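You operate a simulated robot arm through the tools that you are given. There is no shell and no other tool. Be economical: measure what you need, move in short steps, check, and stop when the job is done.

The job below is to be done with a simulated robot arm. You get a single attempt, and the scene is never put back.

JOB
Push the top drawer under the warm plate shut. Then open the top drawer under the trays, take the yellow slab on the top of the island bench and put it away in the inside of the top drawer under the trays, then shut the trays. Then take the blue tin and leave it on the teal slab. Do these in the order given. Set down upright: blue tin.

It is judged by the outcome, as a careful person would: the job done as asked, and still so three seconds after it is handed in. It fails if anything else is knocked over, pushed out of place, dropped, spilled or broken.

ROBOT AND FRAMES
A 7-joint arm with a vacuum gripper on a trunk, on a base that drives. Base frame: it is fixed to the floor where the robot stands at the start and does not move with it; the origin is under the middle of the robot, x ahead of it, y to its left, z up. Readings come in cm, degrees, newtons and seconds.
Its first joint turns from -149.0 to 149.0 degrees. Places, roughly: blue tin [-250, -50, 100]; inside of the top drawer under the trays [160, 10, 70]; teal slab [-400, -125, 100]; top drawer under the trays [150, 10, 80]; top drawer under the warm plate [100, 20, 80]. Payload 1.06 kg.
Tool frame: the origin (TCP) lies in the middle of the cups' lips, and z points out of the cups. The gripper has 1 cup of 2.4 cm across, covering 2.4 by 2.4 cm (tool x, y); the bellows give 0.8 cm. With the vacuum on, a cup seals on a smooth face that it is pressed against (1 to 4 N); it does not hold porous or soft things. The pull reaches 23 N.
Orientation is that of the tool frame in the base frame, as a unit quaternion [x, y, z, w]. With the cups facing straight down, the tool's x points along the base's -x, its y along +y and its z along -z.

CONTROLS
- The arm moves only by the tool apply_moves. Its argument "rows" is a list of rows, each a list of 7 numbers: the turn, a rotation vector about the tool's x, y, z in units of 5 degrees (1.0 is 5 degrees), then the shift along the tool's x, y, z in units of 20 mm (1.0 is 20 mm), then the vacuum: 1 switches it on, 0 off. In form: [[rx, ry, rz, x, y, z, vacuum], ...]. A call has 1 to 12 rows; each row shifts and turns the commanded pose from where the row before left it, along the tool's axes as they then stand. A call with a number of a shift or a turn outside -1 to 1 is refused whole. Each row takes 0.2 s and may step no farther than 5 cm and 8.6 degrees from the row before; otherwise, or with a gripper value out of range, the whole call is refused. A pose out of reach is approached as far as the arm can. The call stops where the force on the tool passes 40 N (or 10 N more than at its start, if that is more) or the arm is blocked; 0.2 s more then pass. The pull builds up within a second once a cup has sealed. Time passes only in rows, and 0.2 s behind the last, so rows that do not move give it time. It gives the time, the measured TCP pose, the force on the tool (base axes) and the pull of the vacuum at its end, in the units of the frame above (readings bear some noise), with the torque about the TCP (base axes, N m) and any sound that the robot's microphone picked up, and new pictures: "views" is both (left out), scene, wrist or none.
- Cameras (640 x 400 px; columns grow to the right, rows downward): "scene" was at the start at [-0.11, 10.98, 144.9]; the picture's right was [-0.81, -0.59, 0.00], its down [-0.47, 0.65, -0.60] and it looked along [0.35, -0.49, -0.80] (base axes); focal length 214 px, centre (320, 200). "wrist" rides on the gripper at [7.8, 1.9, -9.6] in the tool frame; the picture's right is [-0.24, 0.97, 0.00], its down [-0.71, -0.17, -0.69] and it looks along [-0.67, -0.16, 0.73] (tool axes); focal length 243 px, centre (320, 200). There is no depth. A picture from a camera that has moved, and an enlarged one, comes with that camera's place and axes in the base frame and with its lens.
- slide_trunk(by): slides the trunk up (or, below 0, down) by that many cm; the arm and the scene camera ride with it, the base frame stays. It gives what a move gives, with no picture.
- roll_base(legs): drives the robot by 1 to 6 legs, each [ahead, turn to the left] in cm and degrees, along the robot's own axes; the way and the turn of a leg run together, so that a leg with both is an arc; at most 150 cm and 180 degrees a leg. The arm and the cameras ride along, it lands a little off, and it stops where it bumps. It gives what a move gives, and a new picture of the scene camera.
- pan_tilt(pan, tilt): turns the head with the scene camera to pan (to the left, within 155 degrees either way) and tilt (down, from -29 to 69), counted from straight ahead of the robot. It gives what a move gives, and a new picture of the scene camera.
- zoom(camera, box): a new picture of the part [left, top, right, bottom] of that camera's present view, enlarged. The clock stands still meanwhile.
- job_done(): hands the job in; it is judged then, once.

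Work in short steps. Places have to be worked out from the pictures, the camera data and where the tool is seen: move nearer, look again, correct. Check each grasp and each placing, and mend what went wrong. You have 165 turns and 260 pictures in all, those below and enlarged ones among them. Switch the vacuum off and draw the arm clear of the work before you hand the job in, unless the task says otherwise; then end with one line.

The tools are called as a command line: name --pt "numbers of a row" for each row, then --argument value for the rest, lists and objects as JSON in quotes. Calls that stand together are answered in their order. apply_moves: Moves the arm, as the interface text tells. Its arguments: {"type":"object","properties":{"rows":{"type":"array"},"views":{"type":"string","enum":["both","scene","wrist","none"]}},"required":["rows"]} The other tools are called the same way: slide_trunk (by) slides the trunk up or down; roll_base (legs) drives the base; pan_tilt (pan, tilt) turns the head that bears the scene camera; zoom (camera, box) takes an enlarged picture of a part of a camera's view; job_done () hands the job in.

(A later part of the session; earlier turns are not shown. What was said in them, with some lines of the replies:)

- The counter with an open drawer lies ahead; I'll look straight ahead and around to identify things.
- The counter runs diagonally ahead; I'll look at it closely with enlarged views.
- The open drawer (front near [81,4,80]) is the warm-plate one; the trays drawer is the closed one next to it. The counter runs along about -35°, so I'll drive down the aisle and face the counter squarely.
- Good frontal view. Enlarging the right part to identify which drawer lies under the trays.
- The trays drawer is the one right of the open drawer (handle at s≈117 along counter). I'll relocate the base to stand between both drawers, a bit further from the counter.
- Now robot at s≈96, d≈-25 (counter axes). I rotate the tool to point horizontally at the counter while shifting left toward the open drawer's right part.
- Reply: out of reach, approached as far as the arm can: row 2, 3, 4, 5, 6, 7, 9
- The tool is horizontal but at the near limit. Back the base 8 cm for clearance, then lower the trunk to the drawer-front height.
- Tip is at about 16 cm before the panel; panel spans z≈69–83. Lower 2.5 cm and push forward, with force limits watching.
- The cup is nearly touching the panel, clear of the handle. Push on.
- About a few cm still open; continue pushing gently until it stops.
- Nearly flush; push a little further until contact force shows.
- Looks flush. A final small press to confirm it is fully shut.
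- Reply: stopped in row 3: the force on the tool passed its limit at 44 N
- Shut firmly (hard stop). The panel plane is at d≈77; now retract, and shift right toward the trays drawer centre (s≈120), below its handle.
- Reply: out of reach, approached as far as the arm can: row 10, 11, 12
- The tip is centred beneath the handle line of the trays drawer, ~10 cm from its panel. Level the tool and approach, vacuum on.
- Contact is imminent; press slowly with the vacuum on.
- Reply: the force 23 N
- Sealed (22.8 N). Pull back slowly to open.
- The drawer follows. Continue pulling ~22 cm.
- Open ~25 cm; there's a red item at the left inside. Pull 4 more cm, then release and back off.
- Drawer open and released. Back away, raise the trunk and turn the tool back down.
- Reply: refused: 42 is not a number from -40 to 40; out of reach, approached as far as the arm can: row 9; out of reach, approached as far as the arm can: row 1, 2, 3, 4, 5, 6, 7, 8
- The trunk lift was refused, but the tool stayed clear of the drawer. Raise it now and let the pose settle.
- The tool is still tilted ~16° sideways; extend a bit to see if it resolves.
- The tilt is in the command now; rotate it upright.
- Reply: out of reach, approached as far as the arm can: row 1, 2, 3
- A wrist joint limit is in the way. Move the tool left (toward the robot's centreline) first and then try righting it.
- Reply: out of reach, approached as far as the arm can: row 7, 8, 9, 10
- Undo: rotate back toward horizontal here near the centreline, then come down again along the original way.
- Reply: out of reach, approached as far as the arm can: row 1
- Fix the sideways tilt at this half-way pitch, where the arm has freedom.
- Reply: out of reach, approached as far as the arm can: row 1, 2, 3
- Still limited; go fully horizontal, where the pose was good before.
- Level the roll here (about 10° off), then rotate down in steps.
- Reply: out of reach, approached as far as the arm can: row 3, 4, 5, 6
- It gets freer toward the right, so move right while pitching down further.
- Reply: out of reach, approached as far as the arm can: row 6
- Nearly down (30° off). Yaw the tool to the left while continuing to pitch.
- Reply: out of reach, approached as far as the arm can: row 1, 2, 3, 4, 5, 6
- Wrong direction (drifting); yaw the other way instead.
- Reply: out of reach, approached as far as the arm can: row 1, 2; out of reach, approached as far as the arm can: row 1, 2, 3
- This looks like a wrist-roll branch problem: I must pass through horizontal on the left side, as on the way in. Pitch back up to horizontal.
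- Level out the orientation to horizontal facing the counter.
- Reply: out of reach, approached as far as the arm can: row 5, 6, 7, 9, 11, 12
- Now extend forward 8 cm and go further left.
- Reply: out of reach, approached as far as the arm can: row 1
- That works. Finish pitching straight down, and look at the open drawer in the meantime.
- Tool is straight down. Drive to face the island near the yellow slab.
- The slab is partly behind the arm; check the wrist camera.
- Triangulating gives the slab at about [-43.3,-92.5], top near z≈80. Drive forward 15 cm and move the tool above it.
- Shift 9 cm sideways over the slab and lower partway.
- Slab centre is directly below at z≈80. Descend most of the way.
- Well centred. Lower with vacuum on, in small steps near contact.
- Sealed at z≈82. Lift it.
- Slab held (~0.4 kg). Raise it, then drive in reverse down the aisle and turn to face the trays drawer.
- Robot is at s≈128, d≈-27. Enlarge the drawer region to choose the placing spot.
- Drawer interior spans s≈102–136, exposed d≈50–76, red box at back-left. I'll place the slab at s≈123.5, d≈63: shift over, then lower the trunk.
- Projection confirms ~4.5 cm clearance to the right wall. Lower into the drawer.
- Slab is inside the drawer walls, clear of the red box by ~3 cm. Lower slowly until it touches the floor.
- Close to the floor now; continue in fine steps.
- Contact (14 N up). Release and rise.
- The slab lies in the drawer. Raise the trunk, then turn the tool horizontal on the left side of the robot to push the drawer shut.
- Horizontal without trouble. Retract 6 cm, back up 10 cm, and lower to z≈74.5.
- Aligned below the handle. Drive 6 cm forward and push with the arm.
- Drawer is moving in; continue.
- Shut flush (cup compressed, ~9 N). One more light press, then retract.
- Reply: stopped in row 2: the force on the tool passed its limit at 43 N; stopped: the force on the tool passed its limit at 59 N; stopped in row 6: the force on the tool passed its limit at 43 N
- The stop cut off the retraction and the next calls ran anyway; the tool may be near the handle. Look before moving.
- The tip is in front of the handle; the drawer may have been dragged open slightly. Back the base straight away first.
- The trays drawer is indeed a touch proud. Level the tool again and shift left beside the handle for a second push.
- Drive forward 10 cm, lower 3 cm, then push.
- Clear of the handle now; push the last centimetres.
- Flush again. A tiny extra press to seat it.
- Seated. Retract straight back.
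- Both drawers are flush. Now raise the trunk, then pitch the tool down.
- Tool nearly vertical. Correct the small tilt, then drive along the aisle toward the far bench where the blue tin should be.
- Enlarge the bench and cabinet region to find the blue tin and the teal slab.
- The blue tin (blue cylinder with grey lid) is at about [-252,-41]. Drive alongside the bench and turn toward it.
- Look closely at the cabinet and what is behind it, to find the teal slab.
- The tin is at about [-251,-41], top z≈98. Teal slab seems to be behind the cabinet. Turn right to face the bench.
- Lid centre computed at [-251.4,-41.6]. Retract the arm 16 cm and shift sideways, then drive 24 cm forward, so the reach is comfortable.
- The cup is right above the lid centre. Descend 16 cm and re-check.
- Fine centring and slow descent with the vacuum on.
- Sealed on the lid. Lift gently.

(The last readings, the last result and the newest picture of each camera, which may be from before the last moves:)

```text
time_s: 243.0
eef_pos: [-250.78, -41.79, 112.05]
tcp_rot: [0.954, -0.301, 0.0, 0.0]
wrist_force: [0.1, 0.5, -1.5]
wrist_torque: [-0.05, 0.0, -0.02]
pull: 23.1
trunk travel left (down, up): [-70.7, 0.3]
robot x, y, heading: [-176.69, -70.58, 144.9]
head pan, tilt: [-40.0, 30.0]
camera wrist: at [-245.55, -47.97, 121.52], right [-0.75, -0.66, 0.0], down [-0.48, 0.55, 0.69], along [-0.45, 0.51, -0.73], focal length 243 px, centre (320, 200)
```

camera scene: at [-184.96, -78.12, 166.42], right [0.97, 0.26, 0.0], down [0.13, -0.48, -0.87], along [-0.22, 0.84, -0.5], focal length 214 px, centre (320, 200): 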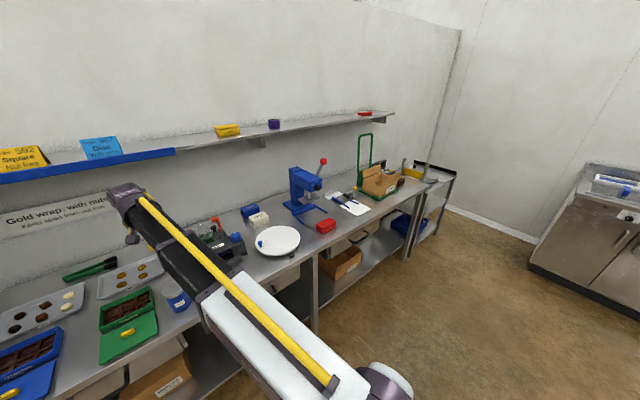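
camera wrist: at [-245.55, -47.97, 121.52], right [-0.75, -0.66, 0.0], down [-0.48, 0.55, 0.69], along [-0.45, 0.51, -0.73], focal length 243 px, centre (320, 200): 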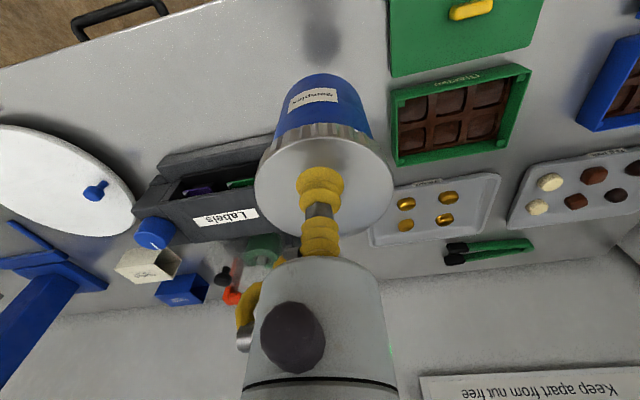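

The tin is held. Raise, back away from the bench, and turn to look down toward the area beyond the cabinet.

apply_moves --pt "0 0 0 0 0 -1 1" --pt "0 0 0 0 0 -1 1" --pt "0 0 0 0 0 -1 1" --views "none"

roll_base --legs '[[-14, 0], [0, 75]]'

pan_tilt --pan -20 --tilt 25

```text
time_s: 243.8
eef_pos: [-250.82, -41.89, 118.06]
tcp_rot: [0.953, -0.302, -0.001, 0.0]
wrist_force: [-1.4, 0.9, -1.6]
wrist_torque: [0.0, -0.03, -0.02]
pull: 23.3
trunk travel left (down, up): [-70.7, 0.3]
robot x, y, heading: [-176.48, -70.54, 144.7]
head pan, tilt: [-40.0, 30.0]
```

```text
time_s: 248.4
eef_pos: [-212.09, -142.59, 118.07]
tcp_rot: [0.94, 0.34, -0.001, 0.001]
wrist_force: [0.2, -0.2, -2.6]
wrist_torque: [0.0, -0.03, -0.01]
pull: 22.9
trunk travel left (down, up): [-70.7, 0.3]
robot x, y, heading: [-165.19, -78.22, -140.2]
head pan, tilt: [-40.0, 30.0]
camera scene: at [-159.71, -88.57, 166.42], right [0.0, 1.0, 0.0], down [0.5, 0.0, -0.87], along [-0.87, 0.0, -0.5], focal length 214 px, centre (320, 200)
```

scene: 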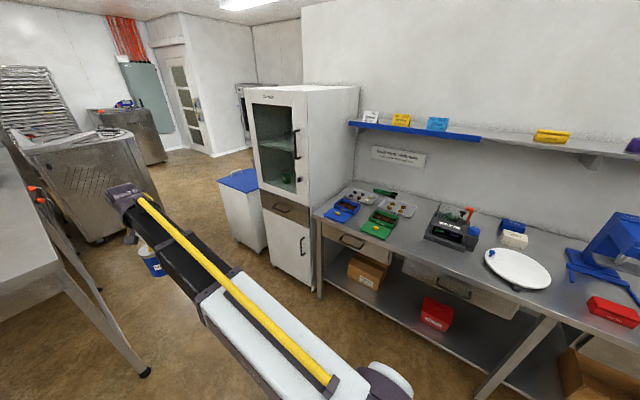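

```text
time_s: 249.2
eef_pos: [-212.13, -142.6, 118.03]
tcp_rot: [0.941, 0.339, 0.0, 0.001]
wrist_force: [-0.6, 0.0, -1.2]
wrist_torque: [0.01, 0.02, 0.02]
pull: 22.1
trunk travel left (down, up): [-70.7, 0.3]
robot x, y, heading: [-164.96, -78.22, -140.1]
head pan, tilt: [-20.0, 25.0]
camera scene: at [-159.36, -91.71, 167.22], right [-0.34, 0.94, 0.0], down [0.4, 0.14, -0.91], along [-0.85, -0.31, -0.42], focal length 214 px, centre (320, 200)
```

scene: 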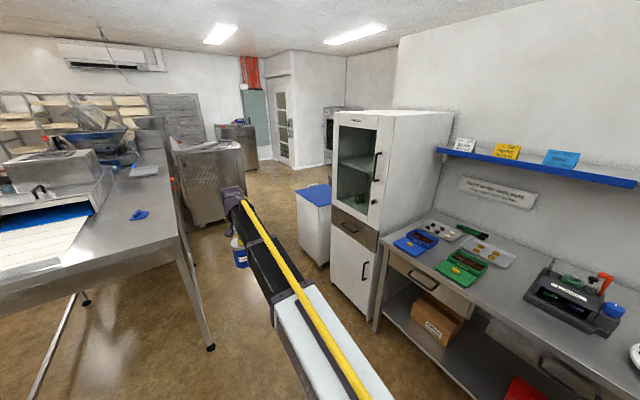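

Drive on down the aisle toward d≈-270 between the steel table and the cabinet.

roll_base --legs '[[0, 6], [100, 0]]'

pan_tilt --pan -60 --tilt 25

```text
time_s: 254.9
eef_pos: [-274.79, -218.73, 118.14]
tcp_rot: [0.922, 0.388, 0.0, 0.0]
wrist_force: [1.1, -0.3, -1.0]
wrist_torque: [0.01, -0.01, -0.01]
pull: 22.6
trunk travel left (down, up): [-70.7, 0.3]
robot x, y, heading: [-234.87, -149.98, -134.2]
head pan, tilt: [-20.0, 25.0]
camera scene: at [-227.67, -162.6, 167.22], right [-0.43, 0.9, 0.0], down [0.38, 0.18, -0.91], along [-0.82, -0.39, -0.42], focal length 214 px, centre (320, 200)
```

scene: 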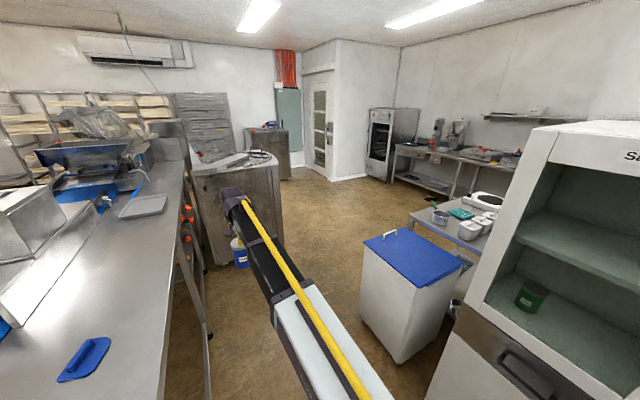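

```text
time_s: 256.0
eef_pos: [-274.85, -218.62, 118.07]
tcp_rot: [0.921, 0.388, 0.0, 0.001]
wrist_force: [0.8, 0.1, -1.9]
wrist_torque: [0.02, 0.01, 0.02]
pull: 23.3
trunk travel left (down, up): [-70.7, 0.3]
robot x, y, heading: [-234.52, -149.87, -134.3]
head pan, tilt: [-60.0, 25.0]
camera scene: at [-228.29, -156.33, 167.22], right [0.24, 0.97, 0.0], down [0.41, -0.1, -0.91], along [-0.88, 0.22, -0.42], focal length 214 px, centre (320, 200)
```

scene: 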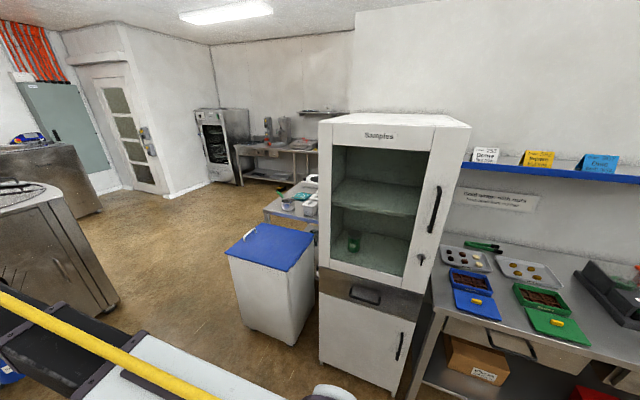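

There's a bench behind the cabinet with a teal item; enlarge it.

pan_tilt --pan -30 --tilt 25

zoom --camera "scene" --box '[330, 150, 500, 280]'

```text
time_s: 256.9
eef_pos: [-274.91, -218.74, 118.22]
tcp_rot: [0.921, 0.389, -0.001, -0.001]
wrist_force: [-0.3, 0.6, -1.3]
wrist_torque: [0.03, -0.02, 0.03]
pull: 23.4
trunk travel left (down, up): [-70.7, 0.3]
robot x, y, heading: [-234.39, -149.96, -134.3]
head pan, tilt: [-30.0, 25.0]
camera scene: at [-228.23, -161.08, 167.22], right [-0.27, 0.96, 0.0], down [0.41, 0.11, -0.91], along [-0.87, -0.25, -0.42], focal length 214 px, centre (320, 200)
```

scene: 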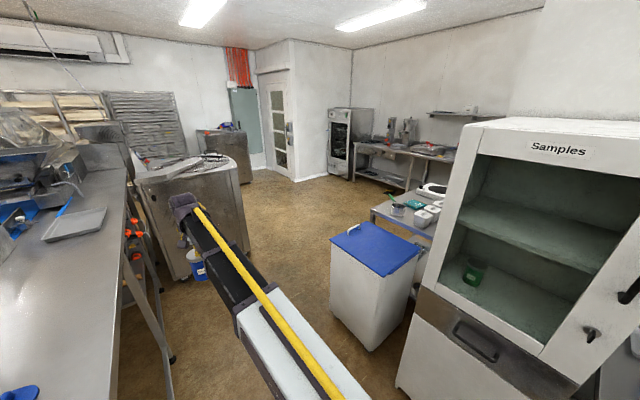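

```text
3.08 times, centred on (415, 215) of scene
camera zoom: at [-228.23, -161.08, 167.22], right [-0.27, 0.96, 0.0], down [0.41, 0.11, -0.91], along [-0.87, -0.25, -0.42], focal length 660 px, centre (28, 154)
```

zoom: 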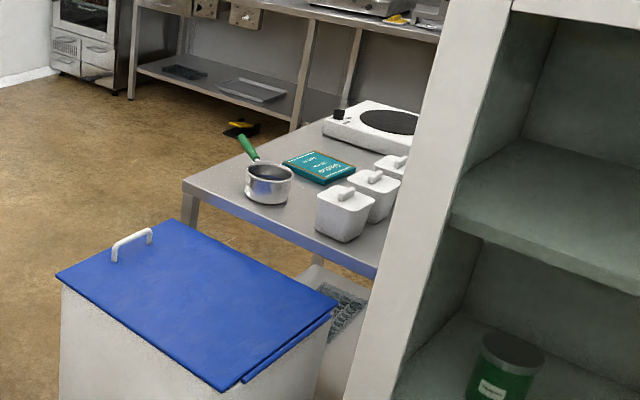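

The teal slab is on that bench at about [-405,-130]. First retract the held tin closer for safe turning.

apply_moves --pt "0 0 0 0.95 -1 0 1" --pt "0 0 0 0.95 -1 0 1" --pt "0 0 0 0.95 -1 0 1" --pt "0 0 0 0.95 -1 0 1" --pt "0 0 0 0.95 -1 0 1" --pt "0 0 0 0.95 -1 0 1" --pt "0 0 0 0.95 -1 0 1" --pt "0 0 0 0.5 -1 0 1" --views "none"

```text
time_s: 258.7
eef_pos: [-276.24, -197.27, 117.94]
tcp_rot: [0.922, 0.388, -0.001, 0.0]
wrist_force: [-0.2, 0.5, -2.0]
wrist_torque: [0.0, 0.01, 0.0]
pull: 23.4
trunk travel left (down, up): [-70.7, 0.3]
robot x, y, heading: [-234.26, -150.01, -134.2]
head pan, tilt: [-30.0, 25.0]
```

Reach is now 63 cm. Drive past the bin.

roll_base --legs '[[0, -4.3], [122, 0]]'

pan_tilt --pan -75 --tilt 30

```text
time_s: 265.4
eef_pos: [-372.35, -275.15, 118.02]
tcp_rot: [0.936, 0.351, 0.001, -0.001]
wrist_force: [0.1, -0.5, -1.4]
wrist_torque: [0.01, -0.01, -0.01]
pull: 23.1
trunk travel left (down, up): [-70.7, 0.3]
robot x, y, heading: [-327.27, -231.28, -138.7]
head pan, tilt: [-30.0, 25.0]
camera scene: at [-321.6, -242.94, 167.22], right [-0.19, 0.98, 0.0], down [0.41, 0.08, -0.91], along [-0.89, -0.18, -0.42], focal length 214 px, centre (320, 200)
```

scene: 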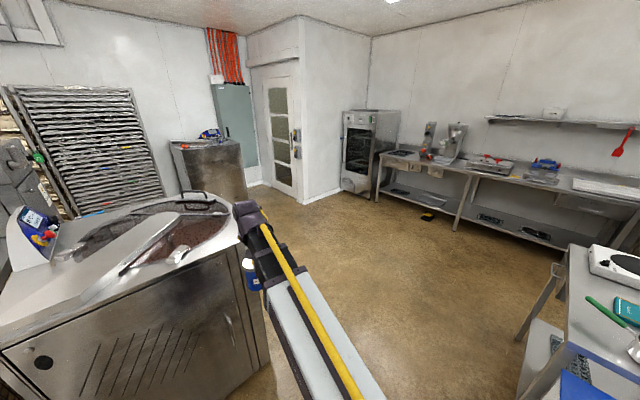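

```text
time_s: 266.5
eef_pos: [-372.24, -275.23, 118.05]
tcp_rot: [0.936, 0.352, -0.001, 0.0]
wrist_force: [-0.1, -0.4, -1.4]
wrist_torque: [0.0, -0.04, -0.02]
pull: 23.0
trunk travel left (down, up): [-70.7, 0.3]
robot x, y, heading: [-326.87, -231.59, -139.0]
head pan, tilt: [-75.0, 30.0]
camera scene: at [-320.08, -236.12, 166.43], right [0.56, 0.83, 0.0], down [0.42, -0.28, -0.87], along [-0.72, 0.48, -0.5], focal length 214 px, centre (320, 200)
```

scene: 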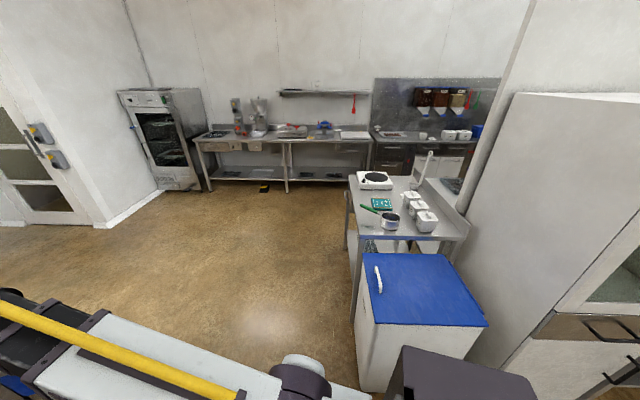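

The bench is open on this (−d) side. Drive to a spot in front of the slab and face the bench.

roll_base --legs '[[0, -57.5], [121, 0], [0, -108.5]]'

pan_tilt --pan 0 --tilt 45

```text
time_s: 279.8
eef_pos: [-412.01, -143.6, 118.0]
tcp_rot: [-0.47, 0.883, 0.001, 0.001]
wrist_force: [-0.2, 0.9, -1.5]
wrist_torque: [-0.01, 0.0, -0.01]
pull: 22.4
trunk travel left (down, up): [-70.7, 0.3]
robot x, y, heading: [-444.62, -197.6, 56.2]
head pan, tilt: [-75.0, 30.0]
camera scene: at [-452.36, -194.91, 166.43], right [-0.32, -0.95, 0.0], down [-0.47, 0.16, -0.87], along [0.82, -0.28, -0.5], focal length 214 px, centre (320, 200)
```

scene: 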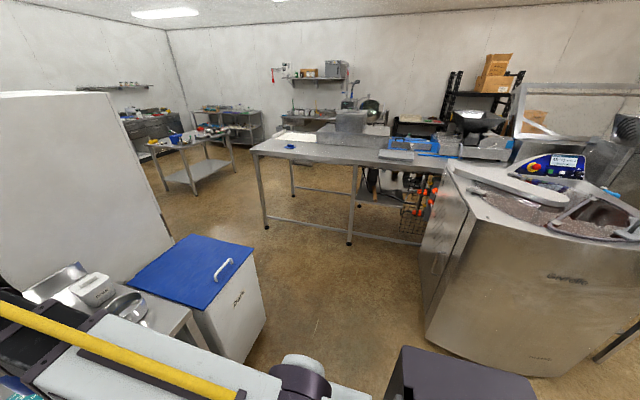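

```text
time_s: 281.2
eef_pos: [-411.99, -143.69, 118.08]
tcp_rot: [-0.469, 0.883, 0.001, 0.002]
wrist_force: [0.1, 0.2, -1.2]
wrist_torque: [-0.06, -0.01, -0.03]
pull: 22.5
trunk travel left (down, up): [-70.7, 0.3]
robot x, y, heading: [-444.47, -197.97, 56.1]
head pan, tilt: [0.0, 45.0]
camera scene: at [-456.4, -185.24, 164.16], right [0.83, -0.56, 0.0], down [-0.39, -0.59, -0.71], along [0.39, 0.59, -0.71], focal length 214 px, centre (320, 200)
```

scene: 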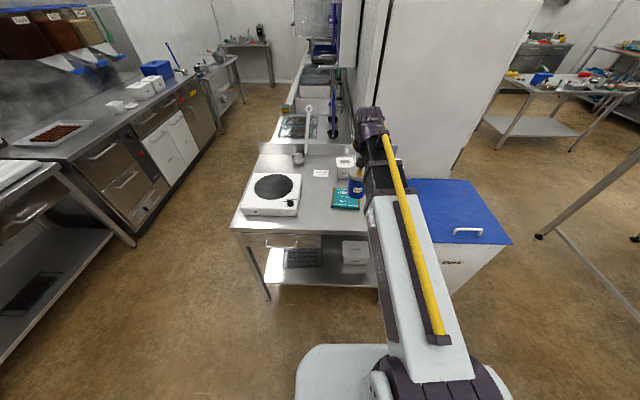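

The slab is visible just beyond the tin. Check with the wrist camera and an enlarged scene view.

apply_moves --pt "0 0 0 0 0 0 1" --views "wrist"

zoom --camera "scene" --box '[220, 130, 420, 260]'

```text
time_s: 281.6
eef_pos: [-412.03, -143.65, 117.97]
tcp_rot: [-0.47, 0.883, 0.001, 0.002]
wrist_force: [-0.1, 0.4, -1.7]
wrist_torque: [0.0, -0.01, -0.02]
pull: 22.5
trunk travel left (down, up): [-70.7, 0.3]
robot x, y, heading: [-444.22, -197.7, 56.1]
head pan, tilt: [0.0, 45.0]
camera wrist: at [-418.03, -149.18, 127.5], right [-0.68, 0.74, 0.0], down [0.54, 0.49, 0.69], along [0.51, 0.46, -0.73], focal length 243 px, centre (320, 200)
```

wrist: 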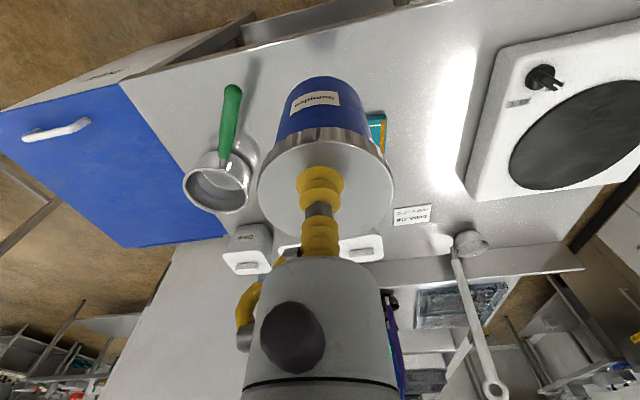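

```text
3.08 times, centred on (320, 195) of scene
camera zoom: at [-456.41, -185.23, 164.16], right [0.83, -0.56, 0.0], down [-0.39, -0.59, -0.71], along [0.39, 0.59, -0.71], focal length 660 px, centre (320, 215)
```

zoom: 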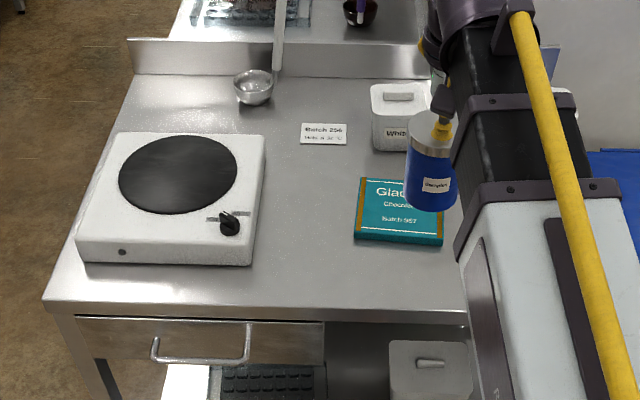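

Slab top centre ≈ [-403.8,-129.1], z≈89.5. Move the tin above it at height.

apply_moves --pt "0 0 0 -0.93 0.07 0 1" --pt "0 0 0 -0.93 0.07 0 1" --pt "0 0 0 -0.93 0.07 0 1" --pt "0 0 0 -0.93 0.07 0 1" --pt "0 0 0 -0.93 0.07 0 1" --pt "0 0 0 -0.93 0.07 0 1" --pt "0 0 0 -0.93 0.07 0 1" --pt "0 0 0 -0.93 0.07 0 1" --pt "0 0 0 -0.93 0.07 0 1" --pt "0 0 0 0 0 0 1" --views "both"

zoom --camera "scene" --box '[280, 130, 420, 230]'

```text
time_s: 283.9
eef_pos: [-403.68, -129.05, 118.07]
tcp_rot: [-0.47, 0.882, 0.0, 0.001]
wrist_force: [0.0, 0.0, -1.1]
wrist_torque: [-0.01, -0.01, -0.02]
pull: 22.9
trunk travel left (down, up): [-70.7, 0.3]
robot x, y, heading: [-444.42, -197.65, 56.5]
head pan, tilt: [0.0, 45.0]
camera scene: at [-456.41, -185.23, 164.16], right [0.83, -0.56, 0.0], down [-0.39, -0.59, -0.71], along [0.39, 0.59, -0.71], focal length 214 px, centre (320, 200)
camera wrist: at [-409.72, -134.54, 127.49], right [-0.68, 0.74, 0.0], down [0.54, 0.49, 0.69], along [0.51, 0.46, -0.73], focal length 243 px, centre (320, 200)
```

scene: 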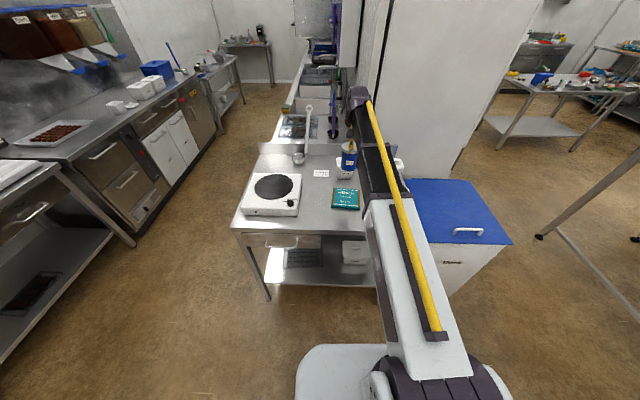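
wrist: 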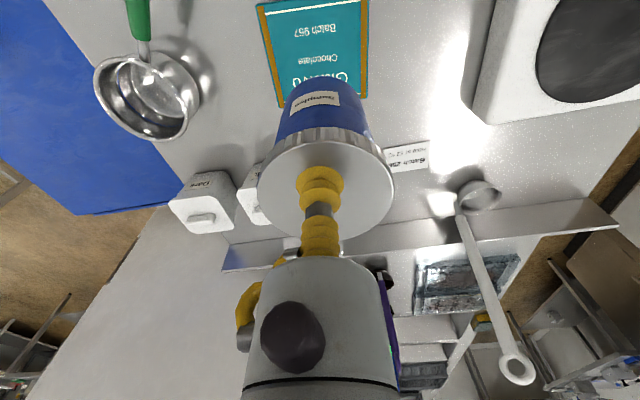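

```text
4.00 times, centred on (350, 180) of scene
camera zoom: at [-456.41, -185.23, 164.16], right [0.83, -0.56, 0.0], down [-0.39, -0.59, -0.71], along [0.39, 0.59, -0.71], focal length 858 px, centre (200, 280)
```

zoom: 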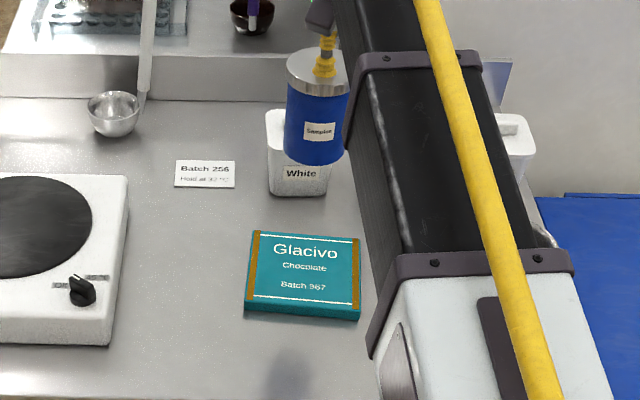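

Both cameras agree: slab centre ≈ [-403.9,-129.4]; the tin is over it. Lower to just above.

apply_moves --pt "0 0 0 0.15 0 1 1" --pt "0 0 0 0 0 1 1" --pt "0 0 0 0 0 1 1" --pt "0 0 0 0 0 1 1" --pt "0 0 0 0 0 1 1" --pt "0 0 0 0 0 1 1" --pt "0 0 0 0 0 0.7 1" --views "wrist"

zoom --camera "scene" --box '[280, 130, 420, 230]'

```text
time_s: 285.4
eef_pos: [-403.92, -129.44, 104.67]
tcp_rot: [-0.47, 0.883, 0.0, 0.001]
wrist_force: [0.1, -0.3, -1.5]
wrist_torque: [-0.04, 0.03, 0.01]
pull: 23.0
trunk travel left (down, up): [-70.7, 0.3]
robot x, y, heading: [-444.34, -197.87, 56.1]
head pan, tilt: [0.0, 45.0]
camera wrist: at [-409.89, -134.86, 114.07], right [-0.68, 0.74, 0.0], down [0.54, 0.49, 0.69], along [0.51, 0.46, -0.73], focal length 243 px, centre (320, 200)
```

wrist: 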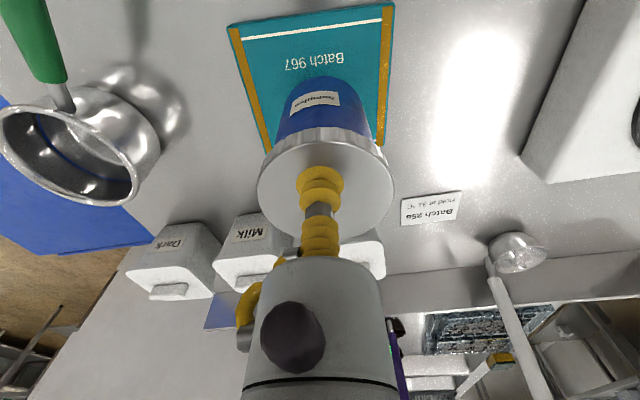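

```text
4.00 times, centred on (350, 180) of scene
camera zoom: at [-456.4, -185.23, 164.17], right [0.83, -0.56, 0.0], down [-0.39, -0.59, -0.71], along [0.39, 0.59, -0.71], focal length 858 px, centre (200, 280)
```

zoom: 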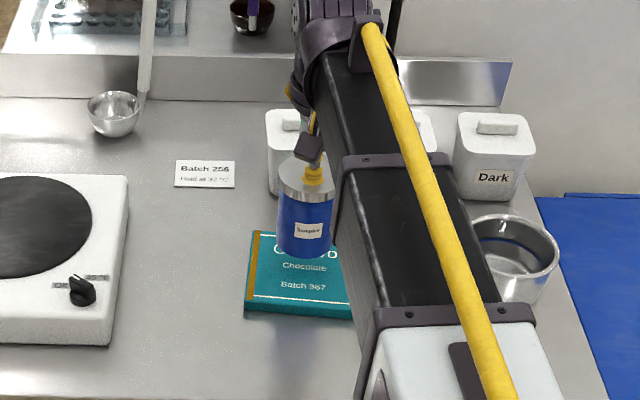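

Aligned. Lower slowly until contact.

apply_moves --pt "0 0 0 0 0 0.6 1" --pt "0 0 0 0 0 0.5 1" --pt "0 0 0 0 0 0.3 1" --pt "0 0 0 0 0 0.2 1" --pt "0 0 0 0 0 0.2 1" --views "none"

zoom --camera "scene" --box '[280, 130, 420, 230]'

```text
time_s: 286.6
eef_pos: [-403.84, -129.41, 101.0]
tcp_rot: [-0.47, 0.882, 0.0, 0.002]
wrist_force: [0.5, -0.2, -2.0]
wrist_torque: [-0.02, 0.03, 0.0]
pull: 23.0
trunk travel left (down, up): [-70.7, 0.3]
robot x, y, heading: [-444.48, -197.98, 56.0]
head pan, tilt: [0.0, 45.0]
```

```text
4.00 times, centred on (350, 180) of scene
camera zoom: at [-456.41, -185.23, 164.16], right [0.83, -0.56, 0.0], down [-0.39, -0.59, -0.71], along [0.39, 0.59, -0.71], focal length 858 px, centre (200, 280)
```

zoom: 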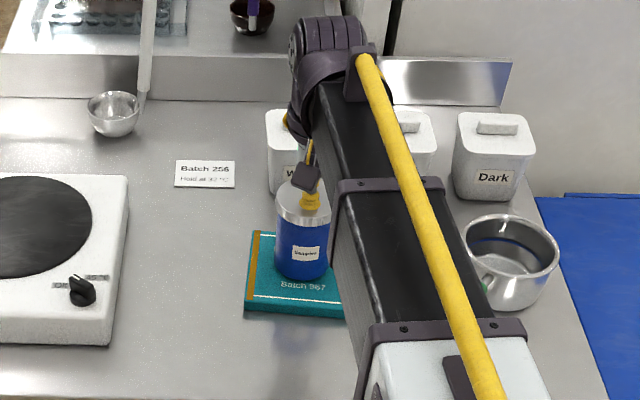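

Not yet touching; continue in 2–3 mm steps.

apply_moves --pt "0 0 0 0 0 0.15 1" --pt "0 0 0 0 0 0.15 1" --pt "0 0 0 0 0 0.12 1" --views "none"

```text
time_s: 287.4
eef_pos: [-403.92, -129.43, 100.15]
tcp_rot: [-0.47, 0.882, 0.0, 0.001]
wrist_force: [-0.4, -1.0, -0.1]
wrist_torque: [0.0, 0.0, 0.01]
pull: 23.0
trunk travel left (down, up): [-70.7, 0.3]
robot x, y, heading: [-444.58, -197.68, 56.0]
head pan, tilt: [0.0, 45.0]
```

The weight is starting to come off; a few more millimetres.

apply_moves --pt "0 0 0 0 0 0.1 1" --pt "0 0 0 0 0 0.1 1" --views "none"

```text
time_s: 288.1
eef_pos: [-403.96, -129.42, 100.01]
tcp_rot: [-0.471, 0.882, 0.001, 0.002]
wrist_force: [-0.7, -1.3, 16.6]
wrist_torque: [0.01, -0.01, -0.01]
pull: 23.1
trunk travel left (down, up): [-70.7, 0.3]
robot x, y, heading: [-444.51, -197.47, 56.5]
head pan, tilt: [0.0, 45.0]
```

Firm contact. Ease slightly, release the vacuum, wait, then rise.

apply_moves --pt "0 0 0 0 0 -0.12 0" --pt "0 0 0 0 0 0 0" --pt "0 0 0 0 0 0 0" --pt "0 0 0 0 0 0 0" --pt "0 0 0 0 0 0 0" --pt "0 0 0 0 0 -0.2 0" --pt "0 0 0 0 0 -0.4 0" --pt "0 0 0 0 0 -0.8 0" --pt "0 0 0 0 0 -1 0" --pt "0 0 0 0 0 -1 0" --pt "0 0 0 0 0 -1 0" --pt "0 0 0 0 0 -1 0" --views "both"

zoom --camera "scene" --box '[280, 130, 420, 230]'

```text
time_s: 290.6
eef_pos: [-403.99, -129.17, 110.95]
tcp_rot: [-0.47, 0.883, 0.001, 0.001]
wrist_force: [0.0, 0.9, 0.3]
wrist_torque: [-0.01, 0.01, -0.01]
pull: 0.1
trunk travel left (down, up): [-70.7, 0.3]
robot x, y, heading: [-444.21, -197.87, 55.8]
head pan, tilt: [0.0, 45.0]
camera scene: at [-456.42, -185.25, 164.16], right [0.83, -0.56, 0.0], down [-0.39, -0.59, -0.71], along [0.39, 0.59, -0.71], focal length 214 px, centre (320, 200)
camera wrist: at [-409.93, -134.76, 120.35], right [-0.68, 0.74, 0.0], down [0.54, 0.49, 0.69], along [0.51, 0.46, -0.73], focal length 243 px, centre (320, 200)
```

scene: 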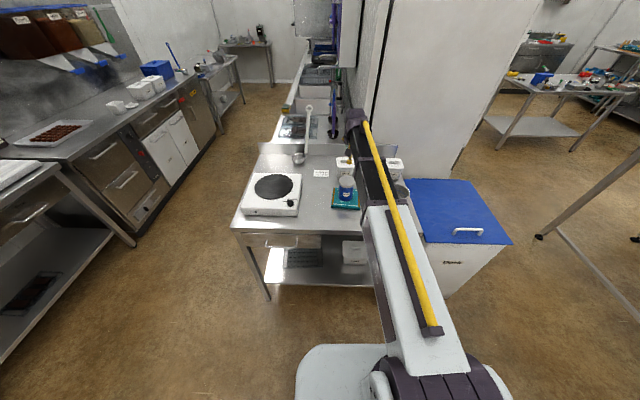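
wrist: 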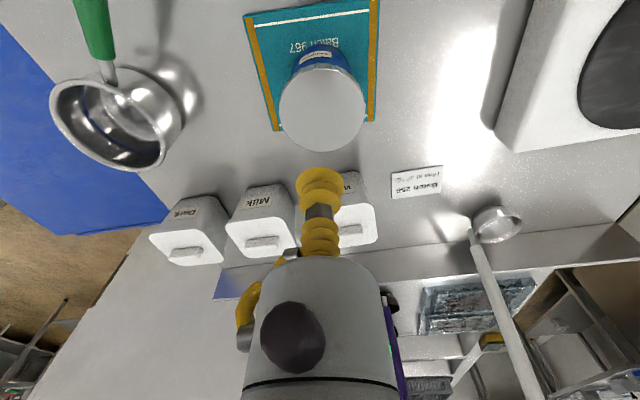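

```text
4.00 times, centred on (350, 180) of scene
camera zoom: at [-456.42, -185.25, 164.16], right [0.83, -0.56, 0.0], down [-0.39, -0.59, -0.71], along [0.39, 0.59, -0.71], focal length 858 px, centre (200, 280)
```

zoom: 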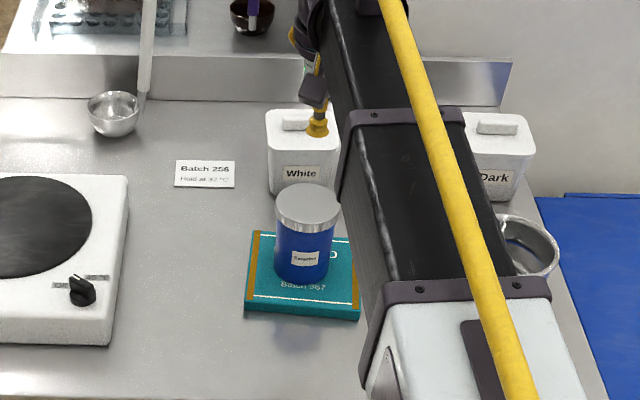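

The tin stands upright on the teal slab. Raise and back the arm clear.

apply_moves --pt "0 0 0 0 0 -1 0" --pt "0 0 0 0 0 -1 0" --pt "0 0 0 0 0 -1 0" --pt "0 0 0 0 0 -1 0" --pt "0 0 0 1 0 0 0" --pt "0 0 0 1 0 0 0" --pt "0 0 0 1 0 0 0" --pt "0 0 0 1 0 0 0" --views "none"

roll_base --legs '[[-25, 0]]'

```text
time_s: 292.4
eef_pos: [-408.36, -136.04, 118.84]
tcp_rot: [-0.471, 0.882, 0.0, 0.0]
wrist_force: [-0.6, 0.4, -0.8]
wrist_torque: [-0.01, 0.02, 0.01]
pull: 0.0
trunk travel left (down, up): [-70.7, 0.3]
robot x, y, heading: [-444.07, -197.56, 56.4]
head pan, tilt: [0.0, 45.0]
```

```text
time_s: 294.3
eef_pos: [-422.46, -156.84, 118.97]
tcp_rot: [-0.471, 0.882, 0.0, 0.0]
wrist_force: [-0.3, -0.4, -0.2]
wrist_torque: [0.01, -0.02, 0.01]
pull: 0.0
trunk travel left (down, up): [-70.7, 0.3]
robot x, y, heading: [-458.17, -218.62, 56.3]
head pan, tilt: [0.0, 45.0]
camera scene: at [-470.43, -206.21, 164.17], right [0.83, -0.56, 0.0], down [-0.39, -0.59, -0.71], along [0.39, 0.59, -0.71], focal length 214 px, centre (320, 200)
```

scene: 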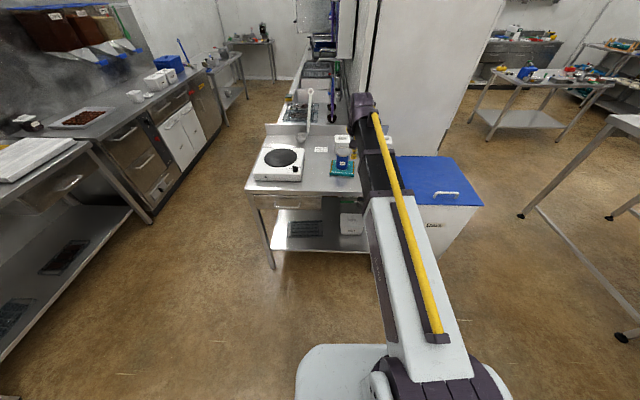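

The tin stands upright on the slab, the arm is clear and the vacuum is off, so I hand the job in.

job_done

```text
The job is handed in.
```

I've handed the job in: the warm-plate drawer is shut, the yellow slab is inside the shut trays drawer, and the blue tin stands upright on the teal slab; I dragged the trays drawer slightly open by its handle while backing off, and pushed it flush again.
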